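You operate a simulated robot arm through the tools that you are given. There is no shell and no other tool.

You are at the controls of a simulated robot arm. One attempt, no reset.

## Task
Check the float switch: run the pump, lift the float till it stops, then switch off.
Fine: plug the pump into X2 with the rig off; selector on RUN; the green key starts it.

It is judged by the outcome, as a careful person would: the job done as asked, and still so three seconds after it is handed in. It fails if anything else is knocked over, pushed out of place, dropped, spilled or broken.

## Robot
A 6-joint arm with a four-finger gripper, fixed in place. Base frame: the origin is at the foot of the arm, x ahead of it, y to its left, z up; the work surface is at about z = 0.822. Units: m, rad, N and s.
With the tool pointing down near the work surface it reaches from about 0.26 to 0.68 m from the base axis. Its first joint turns from -2.897 to 2.897 rad. Payload 3.43 kg.
The TCP is the grasp point between the finger pads, 0.03 m short of the fingertips. In the tool frame z runs along the fingers and y along their closing line. Largest opening 0.12 m; the body of the gripper starts 0.085 m behind the TCP.
Orientation is that of the tool frame in the base frame, as a unit quaternion [x, y, z, w]. With the fingers straight down and closing along the base's y, the tool's x points along the base's -x, its y along +y and its z along -z.

## Interface
- The arm moves only by the tool nudge_tool. Its argument "rows" is one flat list of numbers, 7 for each row, row after row: the shift along the base's x, y, z in mm, then the turn, a rotation vector about the base's x, y, z in rad, then the opening in per cent of the stroke, from 0 (shut) to 100 (fully open). In form: [x, y, z, ax, ay, az, grip, x, y, z, ax, ay, az, grip, ...]. A call has 1 to 20 rows; each row is the pose to reach, as a shift and turn from the pose commanded when the call began. Rows are played at 5 a second. More than 0.05 m and 0.15 rad between two rows, or a gripper value outside its range, and nothing of the call is played. Where a pose cannot be reached the arm comes as near as it can. A force on the tool above 40 N (or 10 N above the force at the start of the call, whichever is more), or a blocked arm, ends the call early, and 0.2 s more pass. Each finger halts on what it meets, pressing with about 34 N; the grip force reading is that of the motor and also rises with nothing between the fingers. The clock runs only during rows and for 0.2 s after the last one: add rows that repeat a pose to give the fingers time. It gives the time, the measured TCP pose, the force on the tool (base axes), the opening and the grip force at its end, in the units of the frame above (readings bear some noise), with the torque about the TCP (base axes, N m) and any sound that the robot's microphone picked up.
- Cameras (640 x 400 px; columns grow to the right, rows downward): "scene" is fixed at [0.0499, 0.5007, 1.586]; the picture's right is [-0.18, -0.98, 0.00], its down [-0.76, 0.14, -0.63] and it looks along [0.62, -0.12, -0.78] (base axes); focal length 355 px, centre (320, 200). "wrist" rides on the gripper at [0.071, -0.017, -0.121] in the tool frame; the picture's right is [0.23, 0.97, 0.00], its down [-0.81, 0.19, -0.55] and it looks along [-0.54, 0.13, 0.83] (tool axes); focal length 275 px, centre (320, 200). There is no depth. A picture from a camera that has moved, and an enlarged one, comes with that camera's place and axes in the base frame and with its lens.
- grab_frame(camera): a new picture of that camera. It takes no simulated time.
- move_column(by): slides the trunk up (or, below 0, down) by that many m; the arm rides with it, the base frame stays. It gives what a move gives, with no picture.
- close_up(camera, box): a new picture of the part [left, top, right, bottom] of that camera's present view, enlarged. It takes no simulated time.
- close_job(): hands the job in; it is judged then, once.

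Nothing tells you positions but the pictures and the camera data. Unless the task says otherwise, let go and move clear before handing in.

The tools are called as a command line: name --argument value ..., lists and objects as JSON in quotes. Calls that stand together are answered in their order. nudge_tool: Moves the arm, as the interface text tells. Its arguments: {"type":"object","properties":{"rows":{"type":"array","items":{"type":"number"}}},"required":["rows"]} The other tools are called the same way: move_column (by) slides the trunk up or down; grab_frame (camera) takes a picture; close_up (camera, box) takes an enlarged picture of a part of a camera's view; close_job () hands the job in.

At the start:

```text
time: 0.0
tool_pos: [0.4767, 0.2868, 1.192]
tcp_rot: [-0.001, 1.0, 0.0, 0.0]
wrist_force: [-0.3, -0.1, 0.1]
ft_torque: [-0.01, -0.04, -0.01]
finger_gap: 0.12
grip_force: 0.1
trunk travel left (down, up): [-0.2, 0.24]
```

scene: 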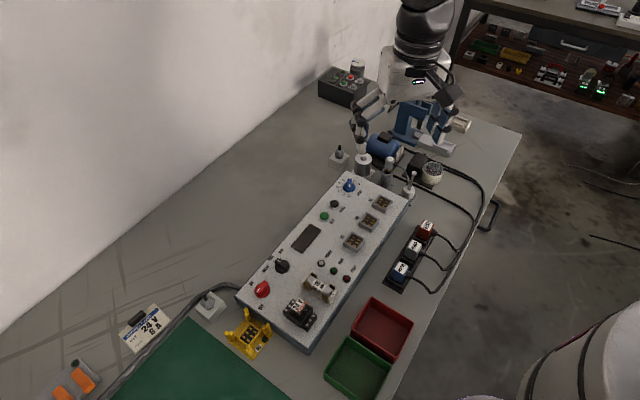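
wrist: 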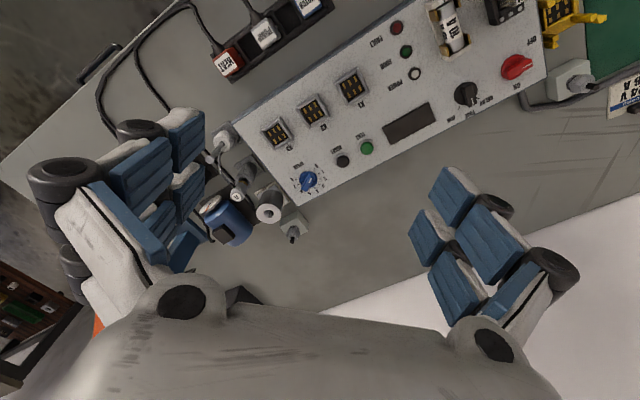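

I see a control panel with a red main switch, a black selector, green and black keys, three sockets and three plugs in a rack to the right. I'll look closer before moving anything.

close_up --camera "scene" --box '[220, 160, 420, 285]'

close_up --camera "scene" --box '[220, 240, 420, 365]'

close_up --camera "scene" --box '[310, 100, 510, 225]'

close_up --camera "wrist" --box '[180, 0, 380, 125]'

close_up --camera "wrist" --box '[360, 0, 560, 125]'

close_up --camera "wrist" --box '[180, 100, 380, 225]'

```text
3.20 times, centred on (320, 222) of scene
camera zoom: at [0.0499, 0.5007, 1.586], right [-0.18, -0.98, 0.0], down [-0.76, 0.14, -0.63], along [0.62, -0.12, -0.78], focal length 1135 px, centre (320, 128)
```

zoom: 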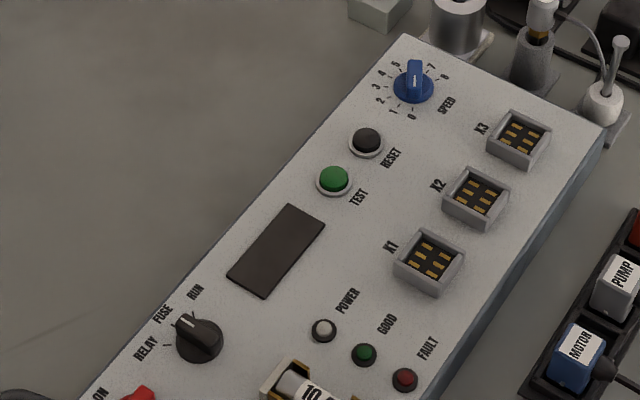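

```text
3.20 times, centred on (320, 302) of scene
camera zoom: at [0.0499, 0.5007, 1.586], right [-0.18, -0.98, 0.0], down [-0.76, 0.14, -0.63], along [0.62, -0.12, -0.78], focal length 1135 px, centre (320, -128)
```

zoom: 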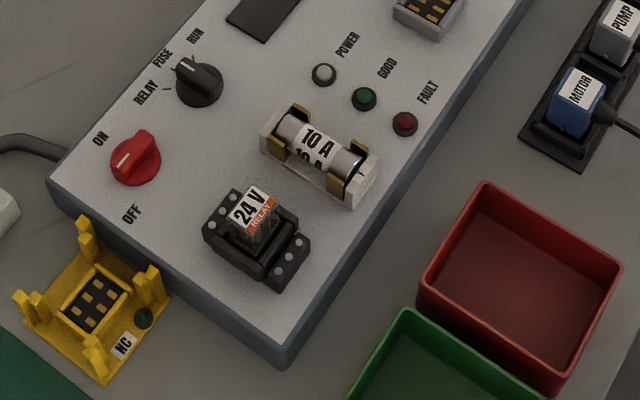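

```text
3.20 times, centred on (410, 162) of scene
camera zoom: at [0.0499, 0.5007, 1.586], right [-0.18, -0.98, 0.0], down [-0.76, 0.14, -0.63], along [0.62, -0.12, -0.78], focal length 1135 px, centre (32, 320)
```

zoom: 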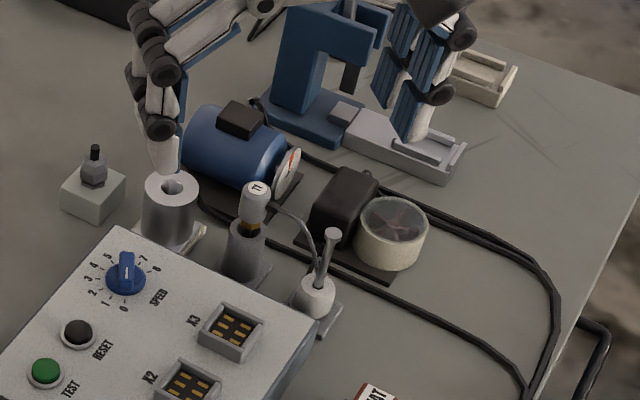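

```text
3.20 times, centred on (280, 62) of wrist
camera zoom: at [0.4053, 0.2711, 1.3133], right [-0.23, 0.97, 0.0], down [0.81, 0.19, 0.55], along [0.54, 0.13, -0.83], focal length 881 px, centre (448, 640)
```

zoom: 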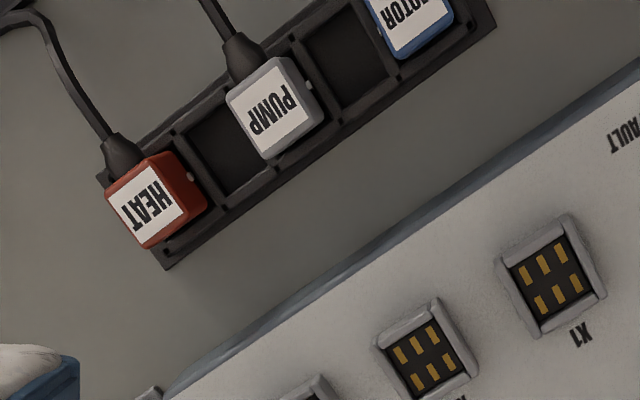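

```text
3.20 times, centred on (460, 62) of wrist
camera zoom: at [0.4053, 0.2711, 1.3133], right [-0.23, 0.97, 0.0], down [0.81, 0.19, 0.55], along [0.54, 0.13, -0.83], focal length 881 px, centre (-128, 640)
```

zoom: 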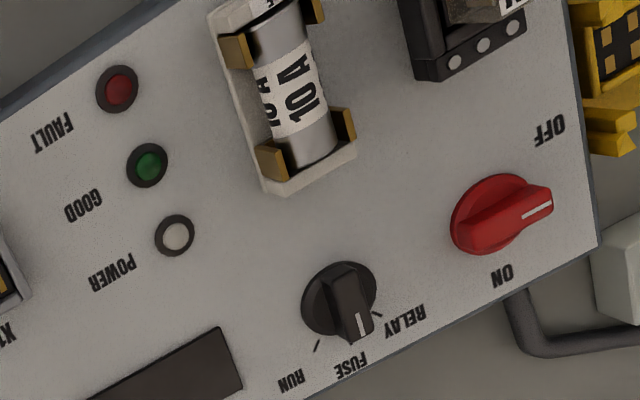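

```text
3.20 times, centred on (280, 162) of wrist
camera zoom: at [0.4053, 0.2711, 1.3133], right [-0.23, 0.97, 0.0], down [0.81, 0.19, 0.55], along [0.54, 0.13, -0.83], focal length 881 px, centre (448, 320)
```

zoom: 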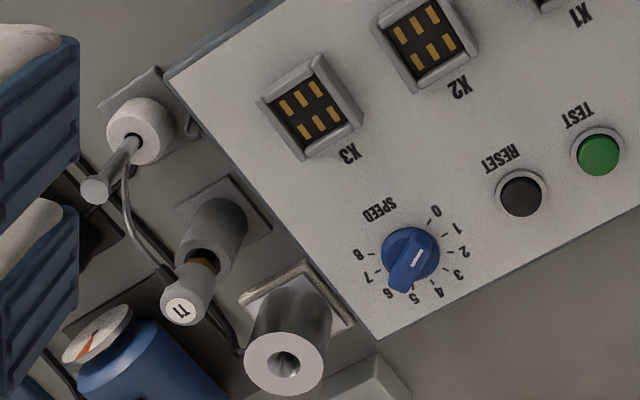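

I can make out the plugs (PUMP is the grey one), and the selector stands at FUSE. I still have to find the float and tell which way the main switch points, so I'll zoom further.

close_up --camera "scene" --box '[320, 130, 400, 180]'

close_up --camera "scene" --box '[376, 150, 456, 200]'

close_up --camera "scene" --box '[310, 50, 390, 100]'

close_up --camera "scene" --box '[235, 250, 315, 300]'

close_up --camera "wrist" --box '[190, 110, 310, 250]'

close_up --camera "scene" --box '[380, 210, 460, 300]'

close_up --camera "scene" --box '[40, 280, 280, 400]'

close_up --camera "wrist" --box '[440, 30, 640, 130]'

```text
8.00 times, centred on (360, 155) of scene
camera zoom: at [0.0499, 0.5007, 1.586], right [-0.18, -0.98, 0.0], down [-0.76, 0.14, -0.63], along [0.62, -0.12, -0.78], focal length 2837 px, centre (0, 560)
```

zoom: 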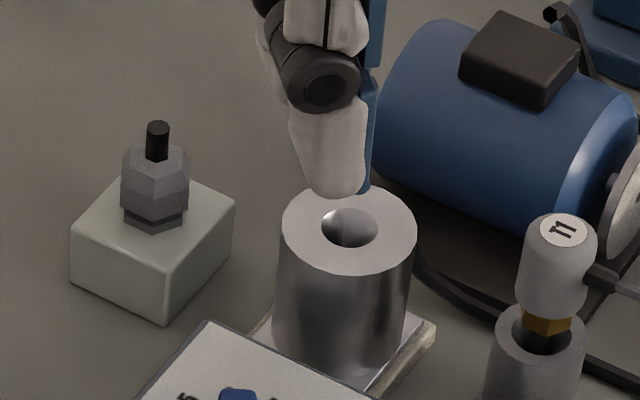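

```text
8.00 times, centred on (416, 175) of scene
camera zoom: at [0.0499, 0.5007, 1.586], right [-0.18, -0.98, 0.0], down [-0.76, 0.14, -0.63], along [0.62, -0.12, -0.78], focal length 2837 px, centre (-448, 400)
```

zoom: 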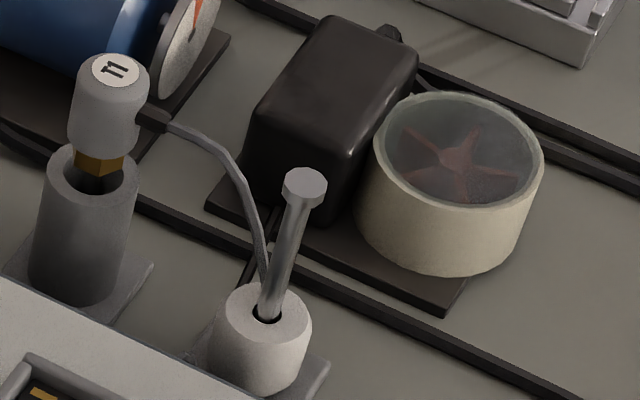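

```text
8.00 times, centred on (350, 75) of scene
camera zoom: at [0.0499, 0.5007, 1.586], right [-0.18, -0.98, 0.0], down [-0.76, 0.14, -0.63], along [0.62, -0.12, -0.78], focal length 2837 px, centre (80, 1200)
```

zoom: 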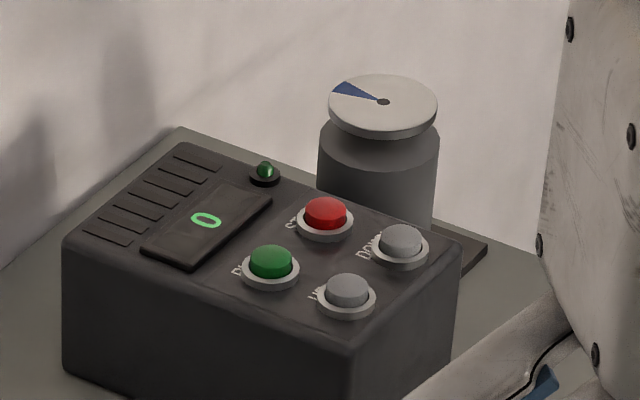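

```text
8.00 times, centred on (275, 275) of scene
camera zoom: at [0.0499, 0.5007, 1.586], right [-0.18, -0.98, 0.0], down [-0.76, 0.14, -0.63], along [0.62, -0.12, -0.78], focal length 2837 px, centre (680, -400)
```

zoom: 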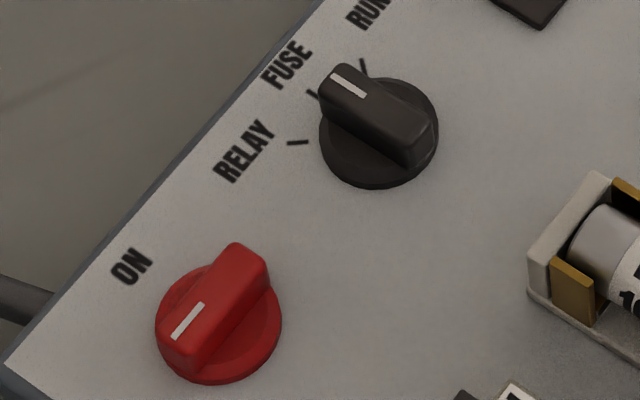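

```text
2.86 times, centred on (250, 180) of wrist
camera zoom: at [0.4053, 0.2711, 1.3133], right [-0.23, 0.97, 0.0], down [0.81, 0.19, 0.55], along [0.54, 0.13, -0.83], focal length 786 px, centre (520, 257)
```

zoom: 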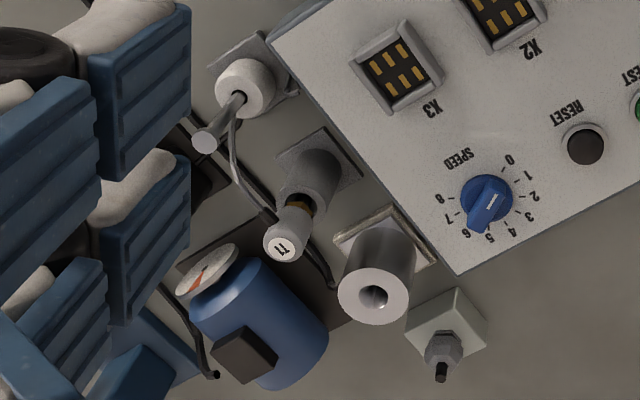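

```text
4.44 times, centred on (420, 255) of scene
camera zoom: at [0.0499, 0.5007, 1.586], right [-0.18, -0.98, 0.0], down [-0.76, 0.14, -0.63], along [0.62, -0.12, -0.78], focal length 1576 px, centre (-124, -44)
```

zoom: 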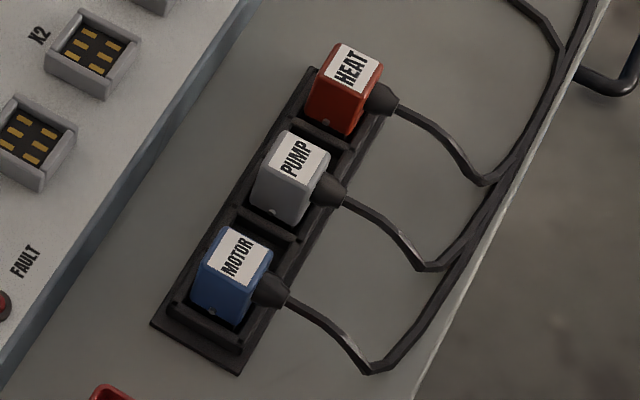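

```text
2.67 times, centred on (160, 340) of scene
camera zoom: at [0.0499, 0.5007, 1.586], right [-0.18, -0.98, 0.0], down [-0.76, 0.14, -0.63], along [0.62, -0.12, -0.78], focal length 946 px, centre (747, -173)
```

zoom: 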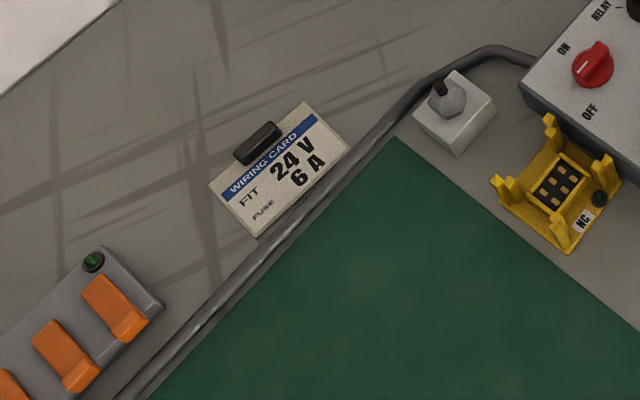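

```text
3.20 times, centred on (540, 80) of wrist
camera zoom: at [0.4053, 0.2711, 1.3133], right [-0.23, 0.97, 0.0], down [0.81, 0.19, 0.55], along [0.54, 0.13, -0.83], focal length 881 px, centre (-384, 584)
```

zoom: 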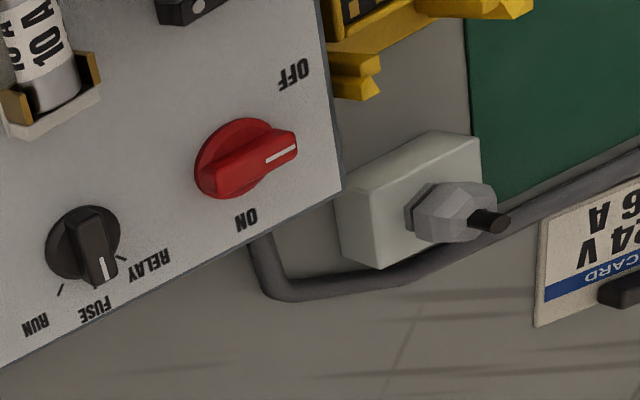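

The panel lies at about 45° to the base axes. X2 is near (0.54, 0.29) and the PUMP plug near (0.45, 0.20), with the float on its steel stem near (0.62, 0.15). The rig looks off, with lamps and display dark. I'll move above the PUMP plug, turned 45°, for a closer look.

nudge_tool --rows '[-4, -13, -20, 0, 0, 0.13, 100, -8, -26, -40, 0, 0, 0.26, 100, -12, -39, -60, 0, 0, 0.39, 100, -16, -52, -80, 0, 0, 0.52, 100, -20, -65, -100, 0, 0, 0.65, 100, -24, -80, -120, 0, 0, 0.7854, 100, -28, -90, -140, 0, 0, 0.7854, 100, -28, -90, -140, 0, 0, 0.7854, 100]'

grab_frame --camera "wrist"

grab_frame --camera "scene"

```text
time: 1.8
tool_pos: [0.4498, 0.1993, 1.0499]
tcp_rot: [-0.384, 0.923, 0.0, 0.0]
wrist_force: [-0.1, -0.8, -0.3]
ft_torque: [0.01, 0.0, 0.03]
finger_gap: 0.1198
grip_force: 0.1
trunk travel left (down, up): [-0.2, 0.24]
```

```text
taken
camera wrist: at [0.4107, 0.1345, 1.1716], right [-0.85, 0.52, 0.0], down [0.44, 0.71, 0.55], along [0.29, 0.47, -0.83], focal length 275 px, centre (320, 200)
```

wrist: 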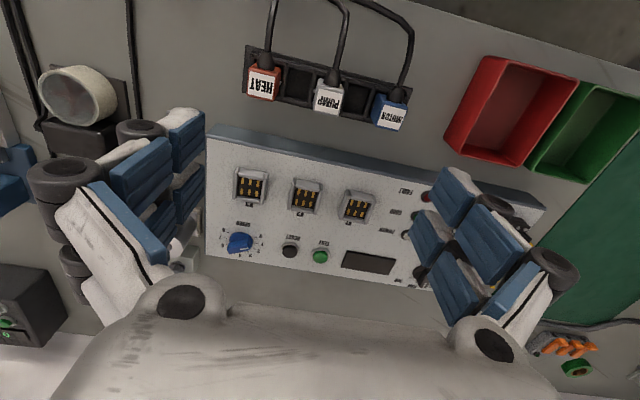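

```text
taken
```

scene: 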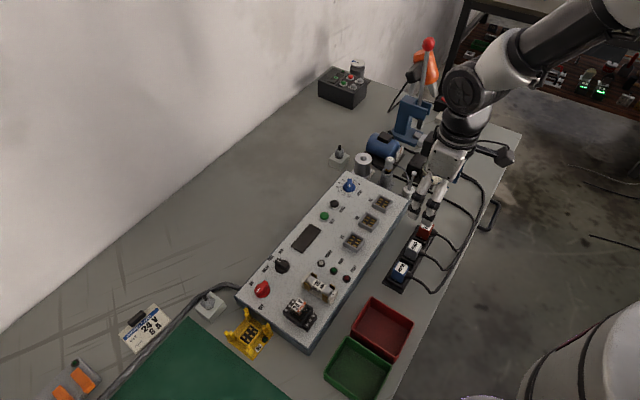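

The tool is almost straight above the PUMP plug. I'll enlarge the plug and the sockets to see how they are keyed.

close_up --camera "wrist" --box '[240, 40, 420, 140]'

close_up --camera "wrist" --box '[220, 150, 400, 280]'

close_up --camera "scene" --box '[330, 190, 410, 260]'

close_up --camera "scene" --box '[385, 170, 465, 220]'

```text
3.56 times, centred on (330, 90) of wrist
camera zoom: at [0.4107, 0.1345, 1.1716], right [-0.85, 0.52, 0.0], down [0.44, 0.71, 0.55], along [0.29, 0.47, -0.83], focal length 979 px, centre (284, 591)
```

zoom: 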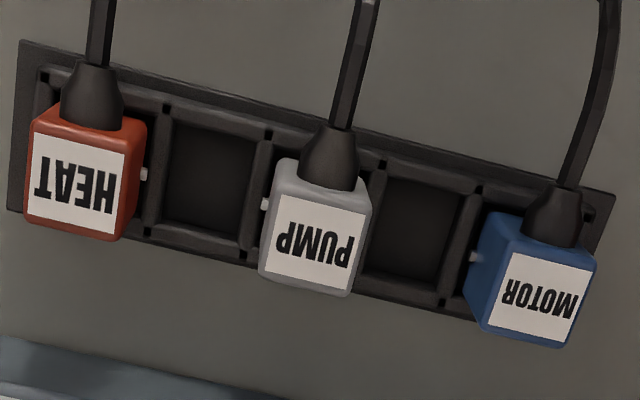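

```text
3.08 times, centred on (310, 215) of wrist
camera zoom: at [0.4107, 0.1345, 1.1716], right [-0.85, 0.52, 0.0], down [0.44, 0.71, 0.55], along [0.29, 0.47, -0.83], focal length 847 px, centre (351, 154)
```

zoom: 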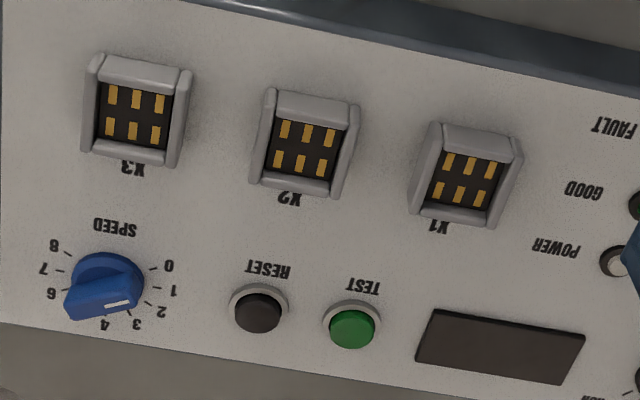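

```text
5.71 times, centred on (370, 225) of scene
camera zoom: at [0.0499, 0.5007, 1.586], right [-0.18, -0.98, 0.0], down [-0.76, 0.14, -0.63], along [0.62, -0.12, -0.78], focal length 2027 px, centre (34, 57)
```

zoom: 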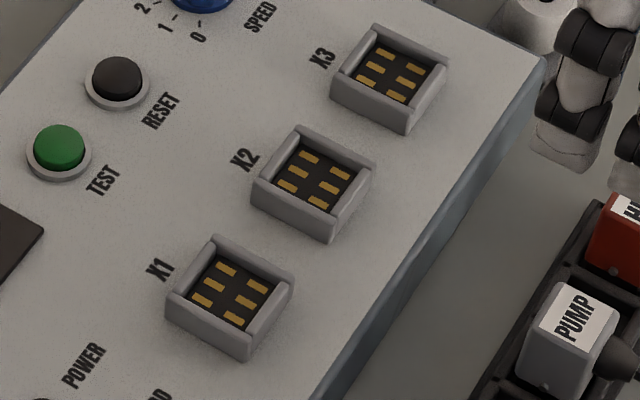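

```text
8.00 times, centred on (425, 195) of scene
camera zoom: at [0.0499, 0.5007, 1.586], right [-0.18, -0.98, 0.0], down [-0.76, 0.14, -0.63], along [0.62, -0.12, -0.78], focal length 2837 px, centre (-520, 240)
```

zoom: 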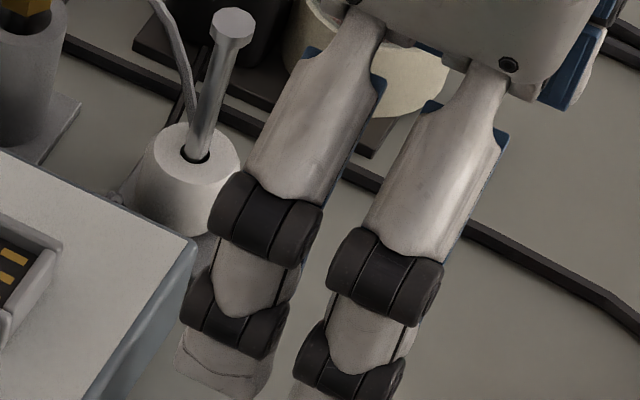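

The PUMP plug's top is near (0.443, 0.202, 0.875), its cable leaves away from the panel, and the neighbouring slots are empty. I'll descend partway, narrow the fingers, and check the alignment.

nudge_tool --rows '[-2, 2, -30, 0, 0, 0, 85, -4, 4, -60, 0, 0, 0, 70, -5.5, 5, -90, 0, 0, 0, 55, -5.5, 5, -90, 0, 0, 0, 55, -5.5, 5, -90, 0, 0, 0, 55]'

grab_frame --camera "wrist"

close_up --camera "scene" --box '[370, 180, 470, 280]'

```text
time: 3.0
tool_pos: [0.4437, 0.2042, 0.9614]
tcp_rot: [-0.382, 0.924, 0.0, 0.0]
wrist_force: [-0.5, 0.2, -0.7]
ft_torque: [-0.01, -0.02, -0.02]
finger_gap: 0.0661
grip_force: 0.1
trunk travel left (down, up): [-0.2, 0.24]
```

```text
taken
camera wrist: at [0.4052, 0.1414, 1.0822], right [-0.85, 0.52, 0.0], down [0.44, 0.71, 0.55], along [0.29, 0.47, -0.83], focal length 275 px, centre (320, 200)
```

wrist: 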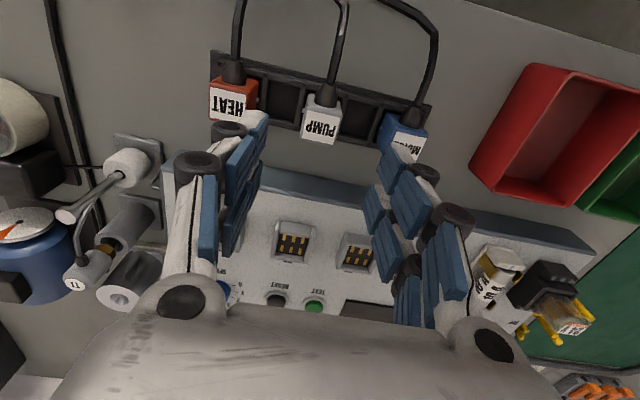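

```text
4.00 times, centred on (420, 230) of scene
camera zoom: at [0.0499, 0.5007, 1.586], right [-0.18, -0.98, 0.0], down [-0.76, 0.14, -0.63], along [0.62, -0.12, -0.78], focal length 1419 px, centre (-80, 80)
```

zoom: 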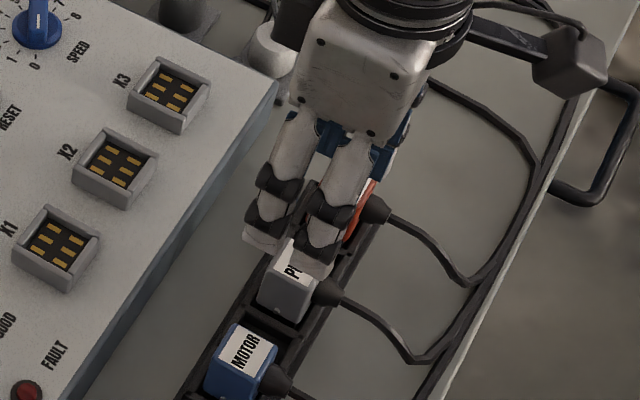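

close_up --camera "wrist" --box '[200, 70, 440, 220]'

close_up --camera "scene" --box '[420, 210, 470, 260]'

```text
2.67 times, centred on (320, 145) of wrist
camera zoom: at [0.4052, 0.1414, 1.0822], right [-0.85, 0.52, 0.0], down [0.44, 0.71, 0.55], along [0.29, 0.47, -0.83], focal length 734 px, centre (320, 347)
```

zoom: 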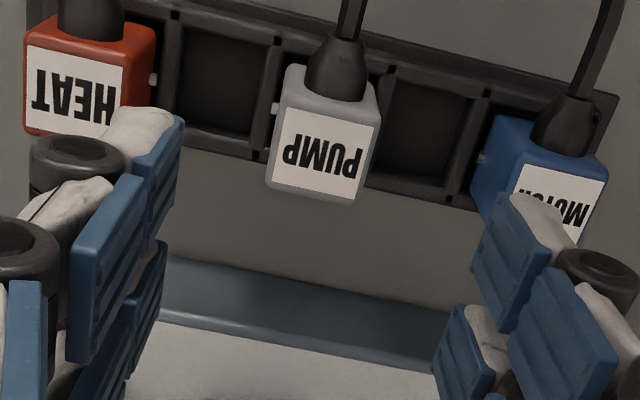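

```text
8.00 times, centred on (445, 235) of scene
camera zoom: at [0.0499, 0.5007, 1.586], right [-0.18, -0.98, 0.0], down [-0.76, 0.14, -0.63], along [0.62, -0.12, -0.78], focal length 2837 px, centre (-680, -80)
```

zoom: 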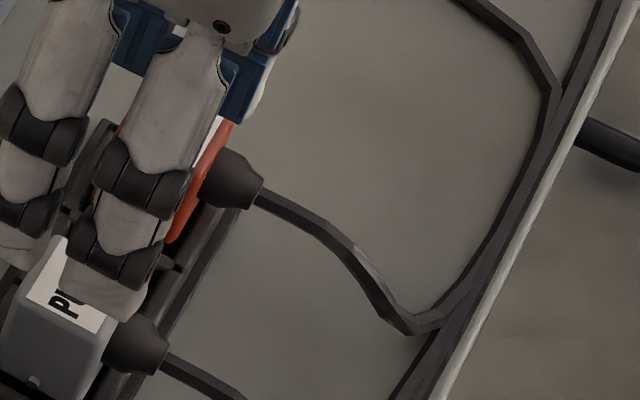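

The gripper seems to have two finger columns on each side. Before touching anything I'll shut the fingers here in free air to learn their shape.

nudge_tool --rows '[0, 0, 20, 0, 0, 0, 30, 0, 0, 40, 0, 0, 0, 10, 0, 0, 40, 0, 0, 0, 0, 0, 0, 40, 0, 0, 0, 0, 0, 0, 40, 0, 0, 0, 0, 0, 0, 40, 0, 0, 0, 0]'

close_up --camera "wrist" --box '[160, 70, 480, 270]'

close_up --camera "scene" --box '[380, 140, 500, 240]'

```text
time: 4.4
tool_pos: [0.4429, 0.203, 1.0034]
tcp_rot: [-0.383, 0.924, 0.0, 0.0]
wrist_force: [0.4, -0.7, 0.7]
ft_torque: [0.0, 0.0, -0.02]
finger_gap: 0.0001
grip_force: 32.1
trunk travel left (down, up): [-0.2, 0.24]
```

```text
2.00 times, centred on (320, 170) of wrist
camera zoom: at [0.4046, 0.1397, 1.1246], right [-0.85, 0.52, 0.0], down [0.44, 0.71, 0.55], along [0.29, 0.47, -0.83], focal length 551 px, centre (320, 260)
```

zoom: 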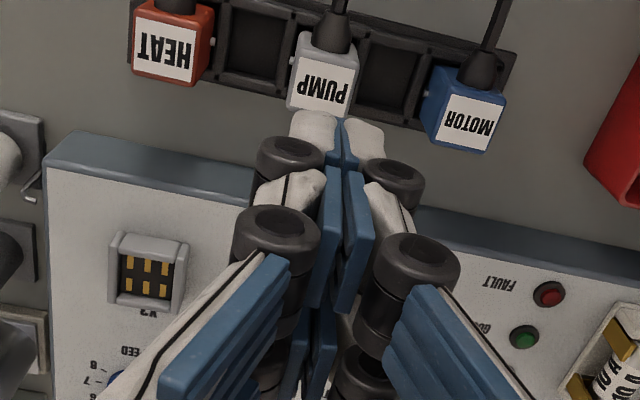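

```text
4.00 times, centred on (440, 190) of scene
camera zoom: at [0.0499, 0.5007, 1.586], right [-0.18, -0.98, 0.0], down [-0.76, 0.14, -0.63], along [0.62, -0.12, -0.78], focal length 1419 px, centre (-160, 240)
```

zoom: 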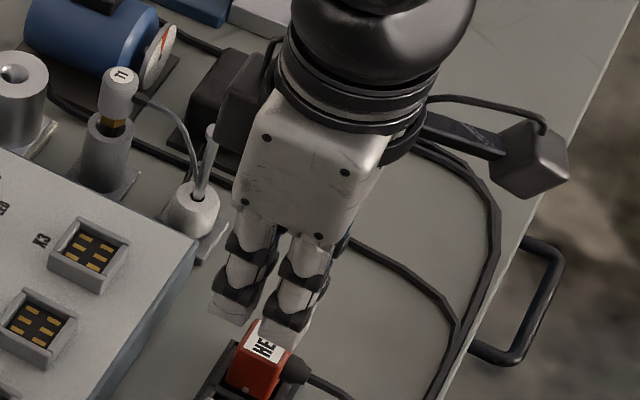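

The gripper closes on a centre plane, with tips about 30 mm below the TCP. I'll open it to about 65 mm, correct by 2.4 mm, and go down around the top 18 mm of the PUMP plug.

nudge_tool --rows '[-1.7, 1.7, 0, 0, 0, 0, 55, -1.7, 1.7, 0, 0, 0, 0, 55, -1.7, 1.7, -10, 0, 0, 0, 55, -1.7, 1.7, -30, 0, 0, 0, 55, -1.7, 1.7, -55, 0, 0, 0, 55, -1.7, 1.7, -75, 0, 0, 0, 55, -1.7, 1.7, -90, 0, 0, 0, 55, -1.7, 1.7, -90, 0, 0, 0, 55]'

grab_frame --camera "wrist"

close_up --camera "scene" --box '[370, 180, 470, 280]'

```text
time: 6.2
tool_pos: [0.4397, 0.2057, 0.9118]
tcp_rot: [-0.383, 0.924, 0.0, 0.0]
wrist_force: [-0.2, 0.0, -0.5]
ft_torque: [-0.02, 0.0, -0.01]
finger_gap: 0.0659
grip_force: 0.1
trunk travel left (down, up): [-0.2, 0.24]
```

```text
taken
camera wrist: at [0.4018, 0.1429, 1.0333], right [-0.85, 0.53, 0.0], down [0.44, 0.71, 0.55], along [0.29, 0.47, -0.83], focal length 275 px, centre (320, 200)
```

wrist: 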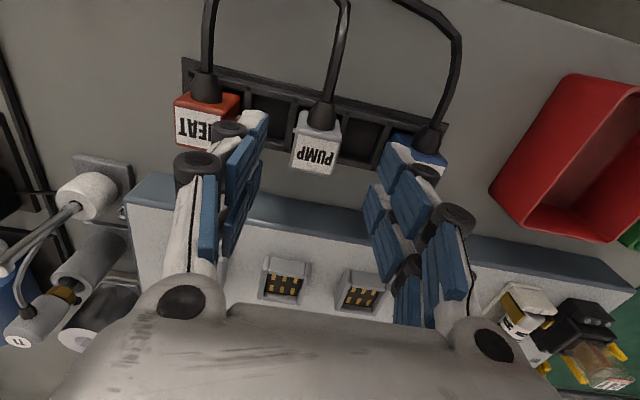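

```text
4.00 times, centred on (420, 230) of scene
camera zoom: at [0.0499, 0.5007, 1.586], right [-0.18, -0.98, 0.0], down [-0.76, 0.14, -0.63], along [0.62, -0.12, -0.78], focal length 1419 px, centre (-80, 80)
```

zoom: 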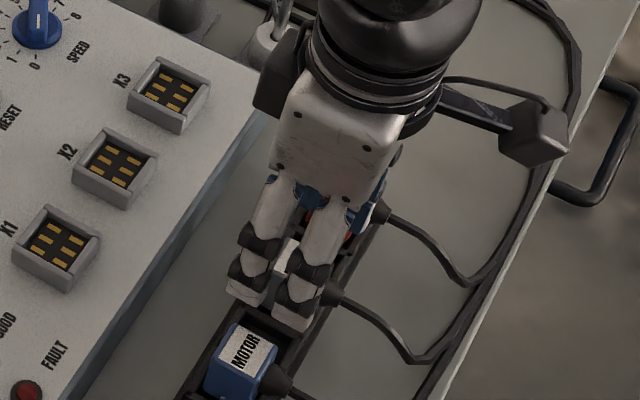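

close_up --camera "wrist" --box '[220, 80, 420, 205]'

```text
3.20 times, centred on (320, 142) of wrist
camera zoom: at [0.4018, 0.1429, 1.0333], right [-0.85, 0.53, 0.0], down [0.44, 0.71, 0.55], along [0.29, 0.47, -0.83], focal length 881 px, centre (320, 384)
```

zoom: 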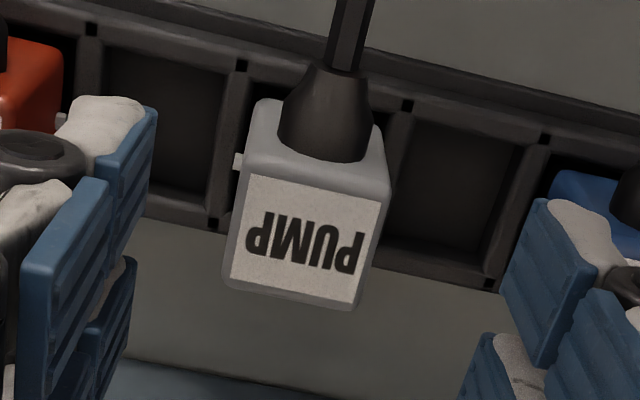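

The plug sits about 3 mm to one side of the tool axis, because the arm settled slightly off its command. I'll correct that while lowering and check again.

nudge_tool --rows '[2.1, -2.1, 0, 0, 0, 0, 55, 2.1, -2.1, -10, 0, 0, 0, 55, 2.1, -2.1, -20, 0, 0, 0, 55, 2.1, -2.1, -20, 0, 0, 0, 55]'

close_up --camera "wrist" --box '[220, 80, 420, 205]'

close_up --camera "scene" --box '[400, 215, 450, 265]'

```text
time: 7.2
tool_pos: [0.4439, 0.2017, 0.8913]
tcp_rot: [-0.383, 0.924, 0.001, -0.001]
wrist_force: [0.4, -0.6, 0.6]
ft_torque: [0.0, 0.01, 0.03]
finger_gap: 0.066
grip_force: 0.1
trunk travel left (down, up): [-0.2, 0.24]
```

```text
3.20 times, centred on (320, 142) of wrist
camera zoom: at [0.405, 0.1395, 1.0128], right [-0.85, 0.53, 0.0], down [0.44, 0.71, 0.55], along [0.29, 0.47, -0.83], focal length 881 px, centre (320, 384)
```

zoom: 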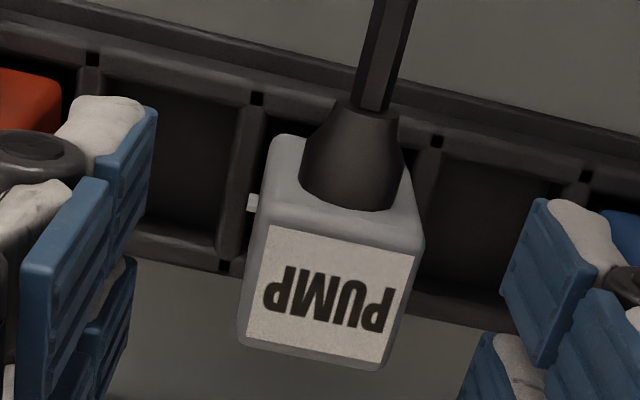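

```text
8.00 times, centred on (425, 240) of scene
camera zoom: at [0.0499, 0.5007, 1.586], right [-0.18, -0.98, 0.0], down [-0.76, 0.14, -0.63], along [0.62, -0.12, -0.78], focal length 2837 px, centre (-520, -120)
```

zoom: 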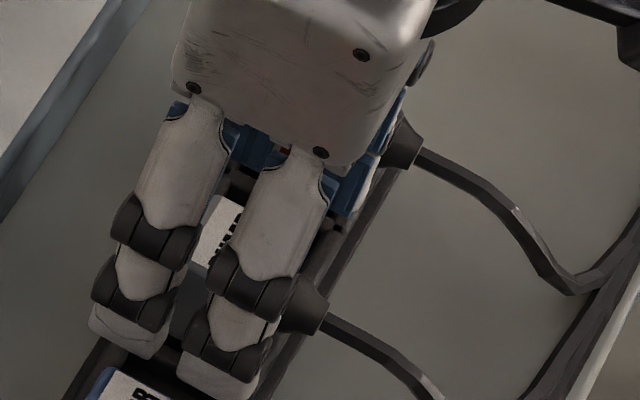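

Now centred within about 1 mm and square to the plug. I'll go down 5 mm more and close.

nudge_tool --rows '[-0.6, 0.6, -5, 0, 0, 0, 55, -0.6, 0.6, -5, 0, 0, 0, 45, -0.6, 0.6, -5, 0, 0, 0, 35, -0.6, 0.6, -5, 0, 0, 0, 25, -0.6, 0.6, -5, 0, 0, 0, 15, -0.6, 0.6, -5, 0, 0, 0, 15, -0.6, 0.6, -5, 0, 0, 0, 15]'

close_up --camera "wrist" --box '[220, 80, 420, 205]'

```text
time: 8.8
tool_pos: [0.4435, 0.2028, 0.8878]
tcp_rot: [-0.383, 0.924, -0.001, 0.0]
wrist_force: [0.7, 0.2, 0.3]
ft_torque: [0.02, 0.0, -0.04]
finger_gap: 0.0285
grip_force: 33.4
trunk travel left (down, up): [-0.2, 0.24]
```

```text
3.20 times, centred on (320, 142) of wrist
camera zoom: at [0.4043, 0.1403, 1.0085], right [-0.85, 0.52, 0.0], down [0.44, 0.71, 0.55], along [0.29, 0.47, -0.83], focal length 881 px, centre (320, 384)
```

zoom: 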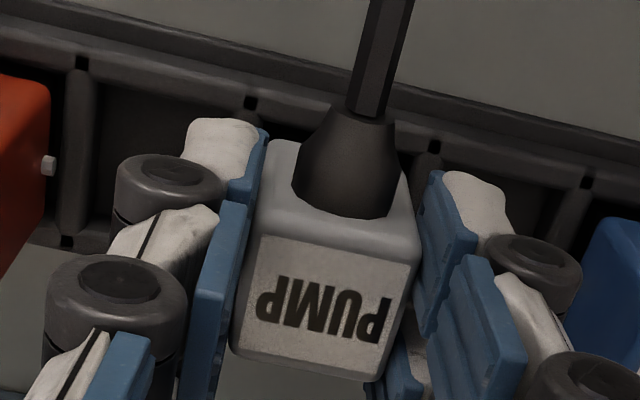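

The plug is gripped (28.5 mm wide). I'll lift it straight up.

nudge_tool --rows '[0, 0, 5, 0, 0, 0, 15, 0, 0, 12, 0, 0, 0, 15, 0, 0, 25, 0, 0, 0, 15, 0, 0, 40, 0, 0, 0, 15, 0, 0, 60, 0, 0, 0, 15, 0, 0, 75, 0, 0, 0, 15, 0, 0, 75, 0, 0, 0, 15]'

grab_frame --camera "wrist"

close_up --camera "scene" --box '[360, 160, 480, 260]'

```text
time: 10.4
tool_pos: [0.4424, 0.2021, 0.9619]
tcp_rot: [-0.383, 0.924, 0.0, 0.0]
wrist_force: [0.5, 0.5, -0.5]
ft_torque: [-0.02, 0.01, -0.03]
finger_gap: 0.0284
grip_force: 34.0
trunk travel left (down, up): [-0.2, 0.24]
```

```text
taken
camera wrist: at [0.4046, 0.1401, 1.0834], right [-0.85, 0.52, 0.0], down [0.44, 0.71, 0.55], along [0.29, 0.47, -0.83], focal length 275 px, centre (320, 200)
```

wrist: 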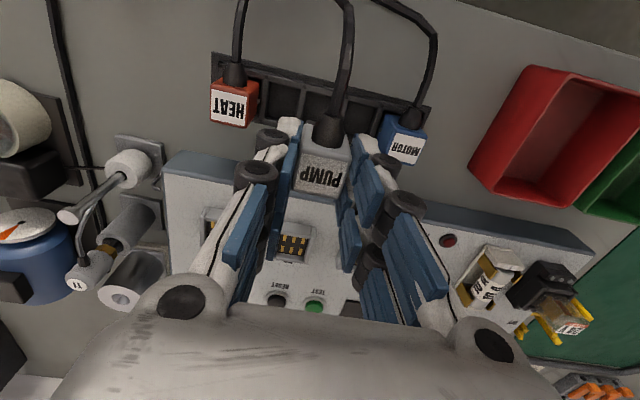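

```text
4.00 times, centred on (420, 210) of scene
camera zoom: at [0.0499, 0.5007, 1.586], right [-0.18, -0.98, 0.0], down [-0.76, 0.14, -0.63], along [0.62, -0.12, -0.78], focal length 1419 px, centre (-80, 160)
```

zoom: 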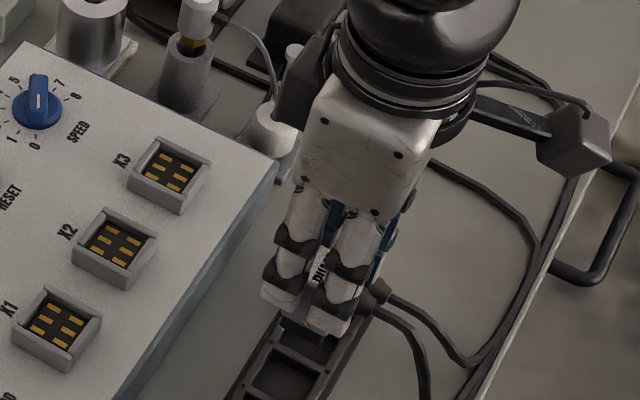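

The plug came out cleanly. Before carrying it over, I'll measure X2 and the sockets from here.

close_up --camera "wrist" --box '[250, 210, 350, 272]'

close_up --camera "scene" --box '[335, 190, 405, 260]'

close_up --camera "scene" --box '[420, 215, 460, 255]'

```text
6.40 times, centred on (300, 241) of wrist
camera zoom: at [0.4046, 0.1401, 1.0834], right [-0.85, 0.52, 0.0], down [0.44, 0.71, 0.55], along [0.29, 0.47, -0.83], focal length 1762 px, centre (448, -62)
```

zoom: 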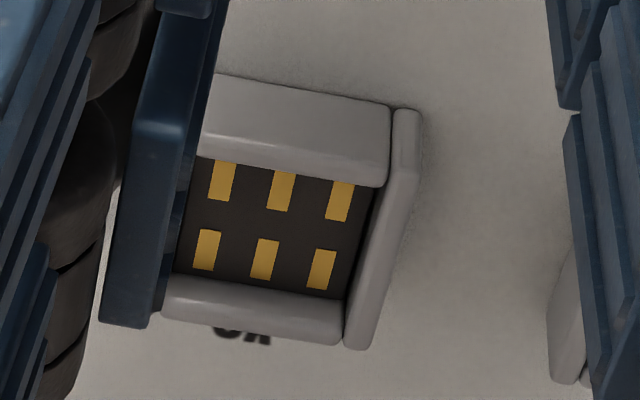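

```text
5.71 times, centred on (370, 225) of scene
camera zoom: at [0.0499, 0.5007, 1.586], right [-0.18, -0.98, 0.0], down [-0.76, 0.14, -0.63], along [0.62, -0.12, -0.78], focal length 2027 px, centre (34, 57)
```

zoom: 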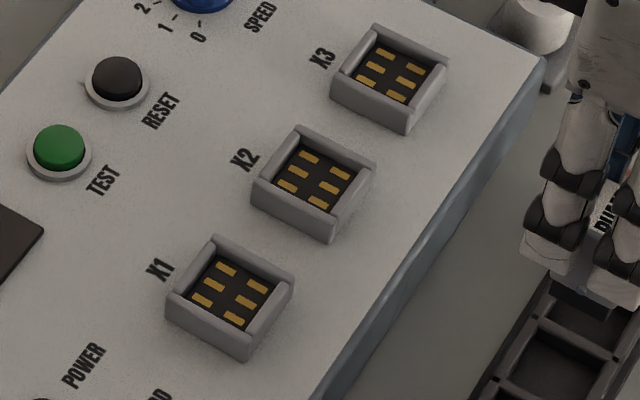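

```text
10.00 times, centred on (440, 235) of scene
camera zoom: at [0.0499, 0.5007, 1.586], right [-0.18, -0.98, 0.0], down [-0.76, 0.14, -0.63], along [0.62, -0.12, -0.78], focal length 3547 px, centre (-880, -150)
```

zoom: 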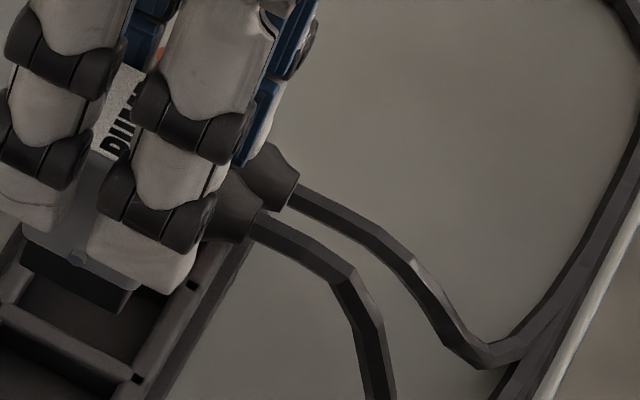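

X2's contacts come out near (0.528, 0.290), with the panel top at about z 0.865. I'll raise the plug, carry it over X2 and stop above it to check the alignment.

nudge_tool --rows '[0, 0, 25, 0, 0, 0, 15, 20, 20, 38, 0, 0, 0, 15, 45, 46, 38, 0, 0, 0, 15, 65, 67, 38, 0, 0, 0, 15, 85, 87, 38, 0, 0, 0, 15, 85, 87, 38, 0, 0, 0, 15, 85, 87, 38, 0, 0, 0, 15]'

grab_frame --camera "wrist"

close_up --camera "scene" --box '[320, 140, 440, 240]'

```text
time: 12.0
tool_pos: [0.5264, 0.2912, 1.0006]
tcp_rot: [-0.383, 0.924, 0.001, -0.001]
wrist_force: [-0.2, -0.3, -0.6]
ft_torque: [0.0, -0.06, -0.02]
finger_gap: 0.0284
grip_force: 33.5
trunk travel left (down, up): [-0.2, 0.24]
```

```text
taken
camera wrist: at [0.4884, 0.229, 1.1212], right [-0.85, 0.53, 0.0], down [0.44, 0.71, 0.55], along [0.29, 0.47, -0.83], focal length 275 px, centre (320, 200)
```

wrist: 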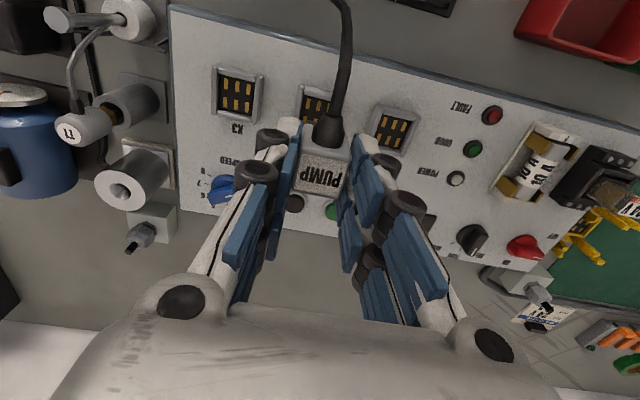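

```text
4.00 times, centred on (380, 190) of scene
camera zoom: at [0.0499, 0.5007, 1.586], right [-0.18, -0.98, 0.0], down [-0.76, 0.14, -0.63], along [0.62, -0.12, -0.78], focal length 1419 px, centre (80, 240)
```

zoom: 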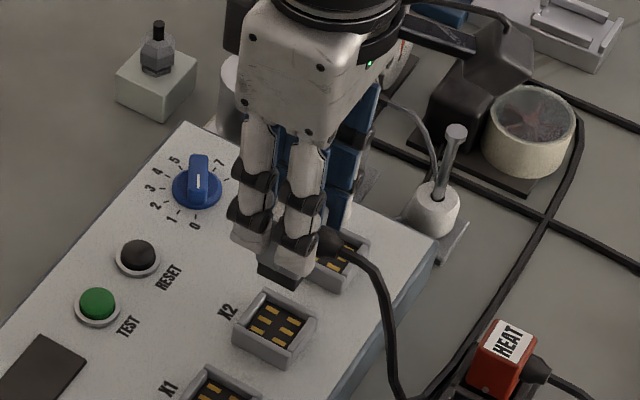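

close_up --camera "wrist" --box '[200, 50, 440, 200]'

close_up --camera "wrist" --box '[420, 90, 620, 290]'

close_up --camera "scene" --box '[360, 180, 410, 230]'

```text
2.67 times, centred on (320, 125) of wrist
camera zoom: at [0.4884, 0.229, 1.1212], right [-0.85, 0.53, 0.0], down [0.44, 0.71, 0.55], along [0.29, 0.47, -0.83], focal length 734 px, centre (320, 400)
```

zoom: 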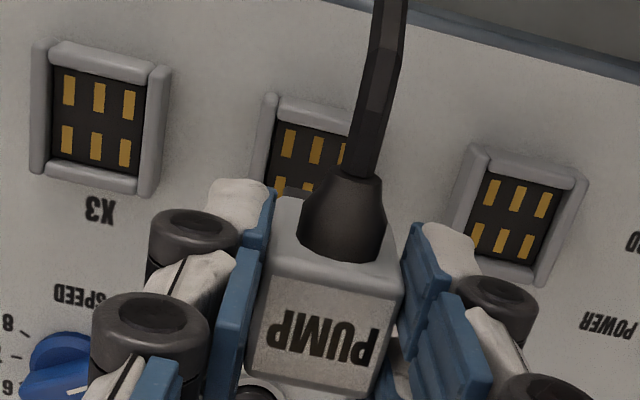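

```text
2.00 times, centred on (520, 190) of wrist
camera zoom: at [0.4884, 0.229, 1.1212], right [-0.85, 0.53, 0.0], down [0.44, 0.71, 0.55], along [0.29, 0.47, -0.83], focal length 551 px, centre (-80, 220)
```

zoom: 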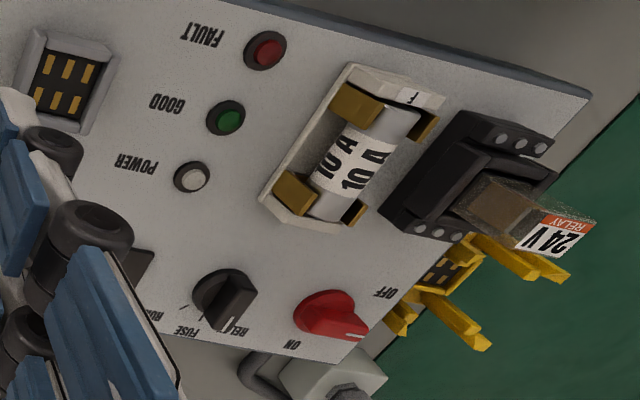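

```text
8.00 times, centred on (385, 205) of scene
camera zoom: at [0.0499, 0.5007, 1.586], right [-0.18, -0.98, 0.0], down [-0.76, 0.14, -0.63], along [0.62, -0.12, -0.78], focal length 2837 px, centre (-200, 160)
```

zoom: 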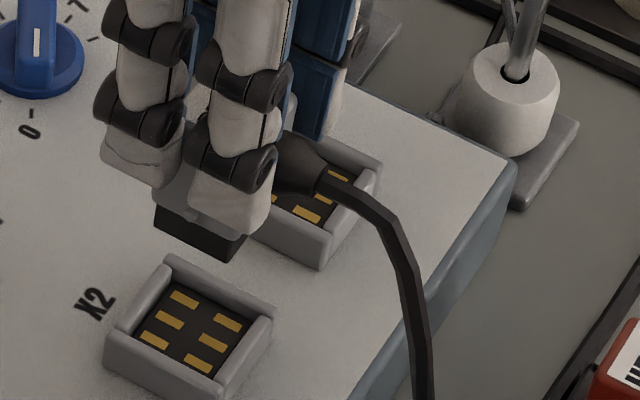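

The plug needs about 3.5 mm of correction to sit over X2. I'll apply that and lower until the plug's end is just above the socket rim.

nudge_tool --rows '[3.5, -0.7, 0, 0, 0, 0, 15, 3.5, -0.7, -15, 0, 0, 0, 15, 3.5, -0.7, -30, 0, 0, 0, 15, 3.5, -0.7, -42, 0, 0, 0, 15, 3.5, -0.7, -42, 0, 0, 0, 15]'

close_up --camera "wrist" --box '[200, 50, 440, 200]'

close_up --camera "scene" --box '[345, 190, 395, 240]'

```text
time: 13.2
tool_pos: [0.5321, 0.29, 0.9593]
tcp_rot: [-0.383, 0.924, -0.001, 0.0]
wrist_force: [-0.4, -0.5, -1.4]
ft_torque: [0.01, 0.07, -0.02]
finger_gap: 0.0286
grip_force: 34.1
trunk travel left (down, up): [-0.2, 0.24]
```

```text
2.67 times, centred on (320, 125) of wrist
camera zoom: at [0.4927, 0.2283, 1.08], right [-0.85, 0.53, 0.0], down [0.44, 0.71, 0.55], along [0.29, 0.47, -0.83], focal length 734 px, centre (320, 400)
```

zoom: 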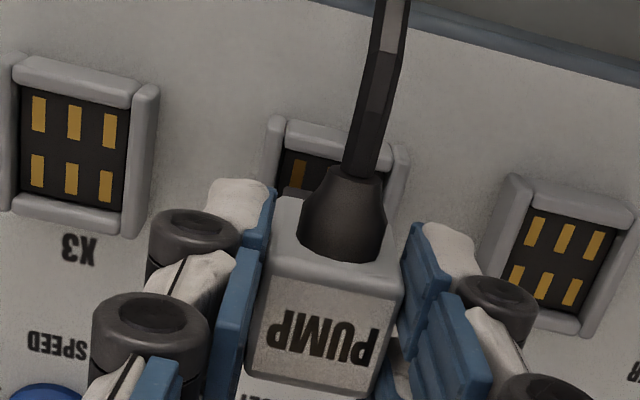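

```text
8.00 times, centred on (370, 215) of scene
camera zoom: at [0.0499, 0.5007, 1.586], right [-0.18, -0.98, 0.0], down [-0.76, 0.14, -0.63], along [0.62, -0.12, -0.78], focal length 2837 px, centre (-80, 80)
```

zoom: 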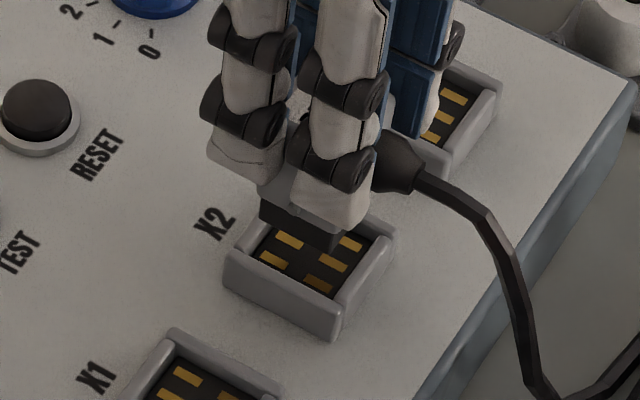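

close_up --camera "scene" --box '[365, 208, 397, 234]'

close_up --camera "scene" --box '[352, 228, 384, 254]'

```text
15.38 times, centred on (381, 221) of scene
camera zoom: at [0.0499, 0.5007, 1.586], right [-0.18, -0.98, 0.0], down [-0.76, 0.14, -0.63], along [0.62, -0.12, -0.78], focal length 5456 px, centre (-618, -123)
```

zoom: 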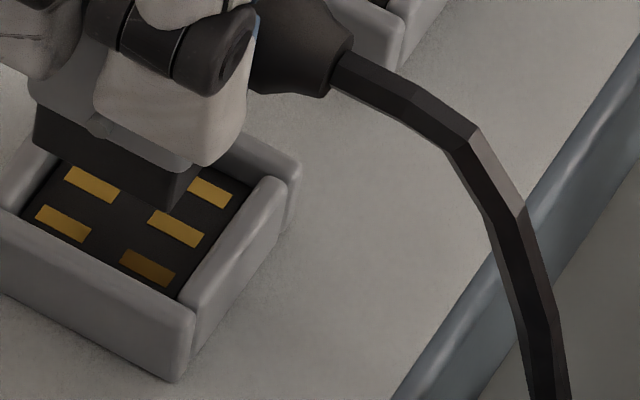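

```text
15.38 times, centred on (368, 241) of scene
camera zoom: at [0.0499, 0.5007, 1.586], right [-0.18, -0.98, 0.0], down [-0.76, 0.14, -0.63], along [0.62, -0.12, -0.78], focal length 5456 px, centre (-418, -431)
```

zoom: 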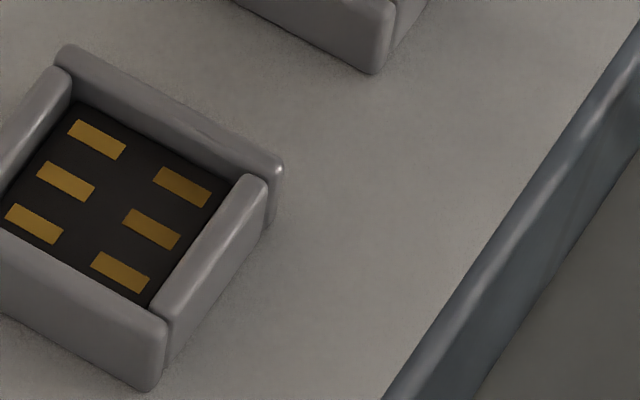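

The plug's end sits about 2 cm over X2's floor, laterally within about 1.5 mm. I'll make a small correction and lower it into the frame slowly.

nudge_tool --rows '[-1.1, 0.7, 0, 0, 0, 0, 15, -1.1, 0.7, -4, 0, 0, 0, 15, -1.1, 0.7, -8, 0, 0, 0, 15, -1.1, 0.7, -12, 0, 0, 0, 15, -1.1, 0.7, -12, 0, 0, 0, 15]'

close_up --camera "wrist" --box '[200, 50, 440, 200]'

close_up --camera "scene" --box '[350, 200, 390, 232]'

```text
time: 14.4
tool_pos: [0.5301, 0.2906, 0.9464]
tcp_rot: [-0.383, 0.924, 0.0, 0.0]
wrist_force: [0.4, -0.1, -0.7]
ft_torque: [-0.01, -0.02, -0.02]
finger_gap: 0.0285
grip_force: 34.3
trunk travel left (down, up): [-0.2, 0.24]
```

```text
2.67 times, centred on (320, 125) of wrist
camera zoom: at [0.4922, 0.2284, 1.0676], right [-0.85, 0.52, 0.0], down [0.44, 0.71, 0.55], along [0.29, 0.47, -0.83], focal length 734 px, centre (320, 400)
```

zoom: 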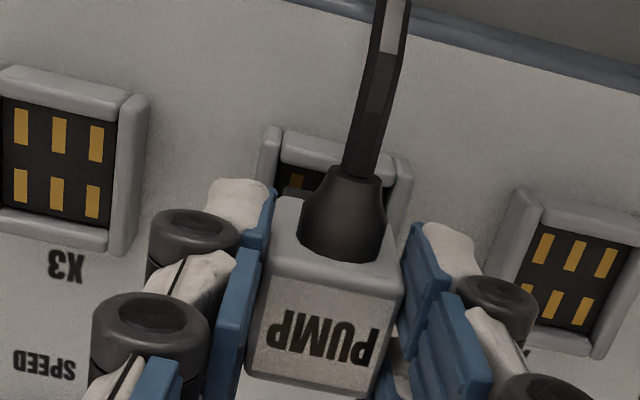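

```text
12.50 times, centred on (370, 216) of scene
camera zoom: at [0.0499, 0.5007, 1.586], right [-0.18, -0.98, 0.0], down [-0.76, 0.14, -0.63], along [0.62, -0.12, -0.78], focal length 4433 px, centre (-305, 0)
```

zoom: 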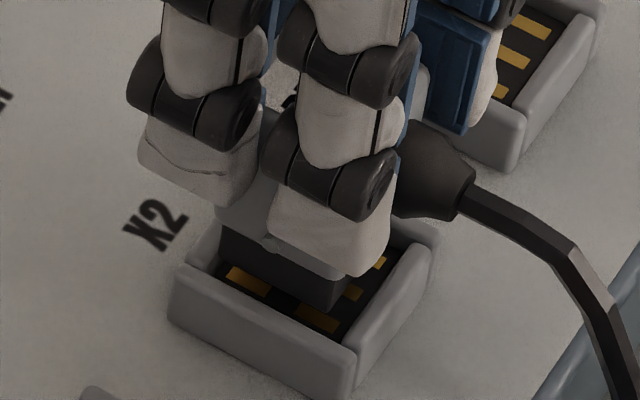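

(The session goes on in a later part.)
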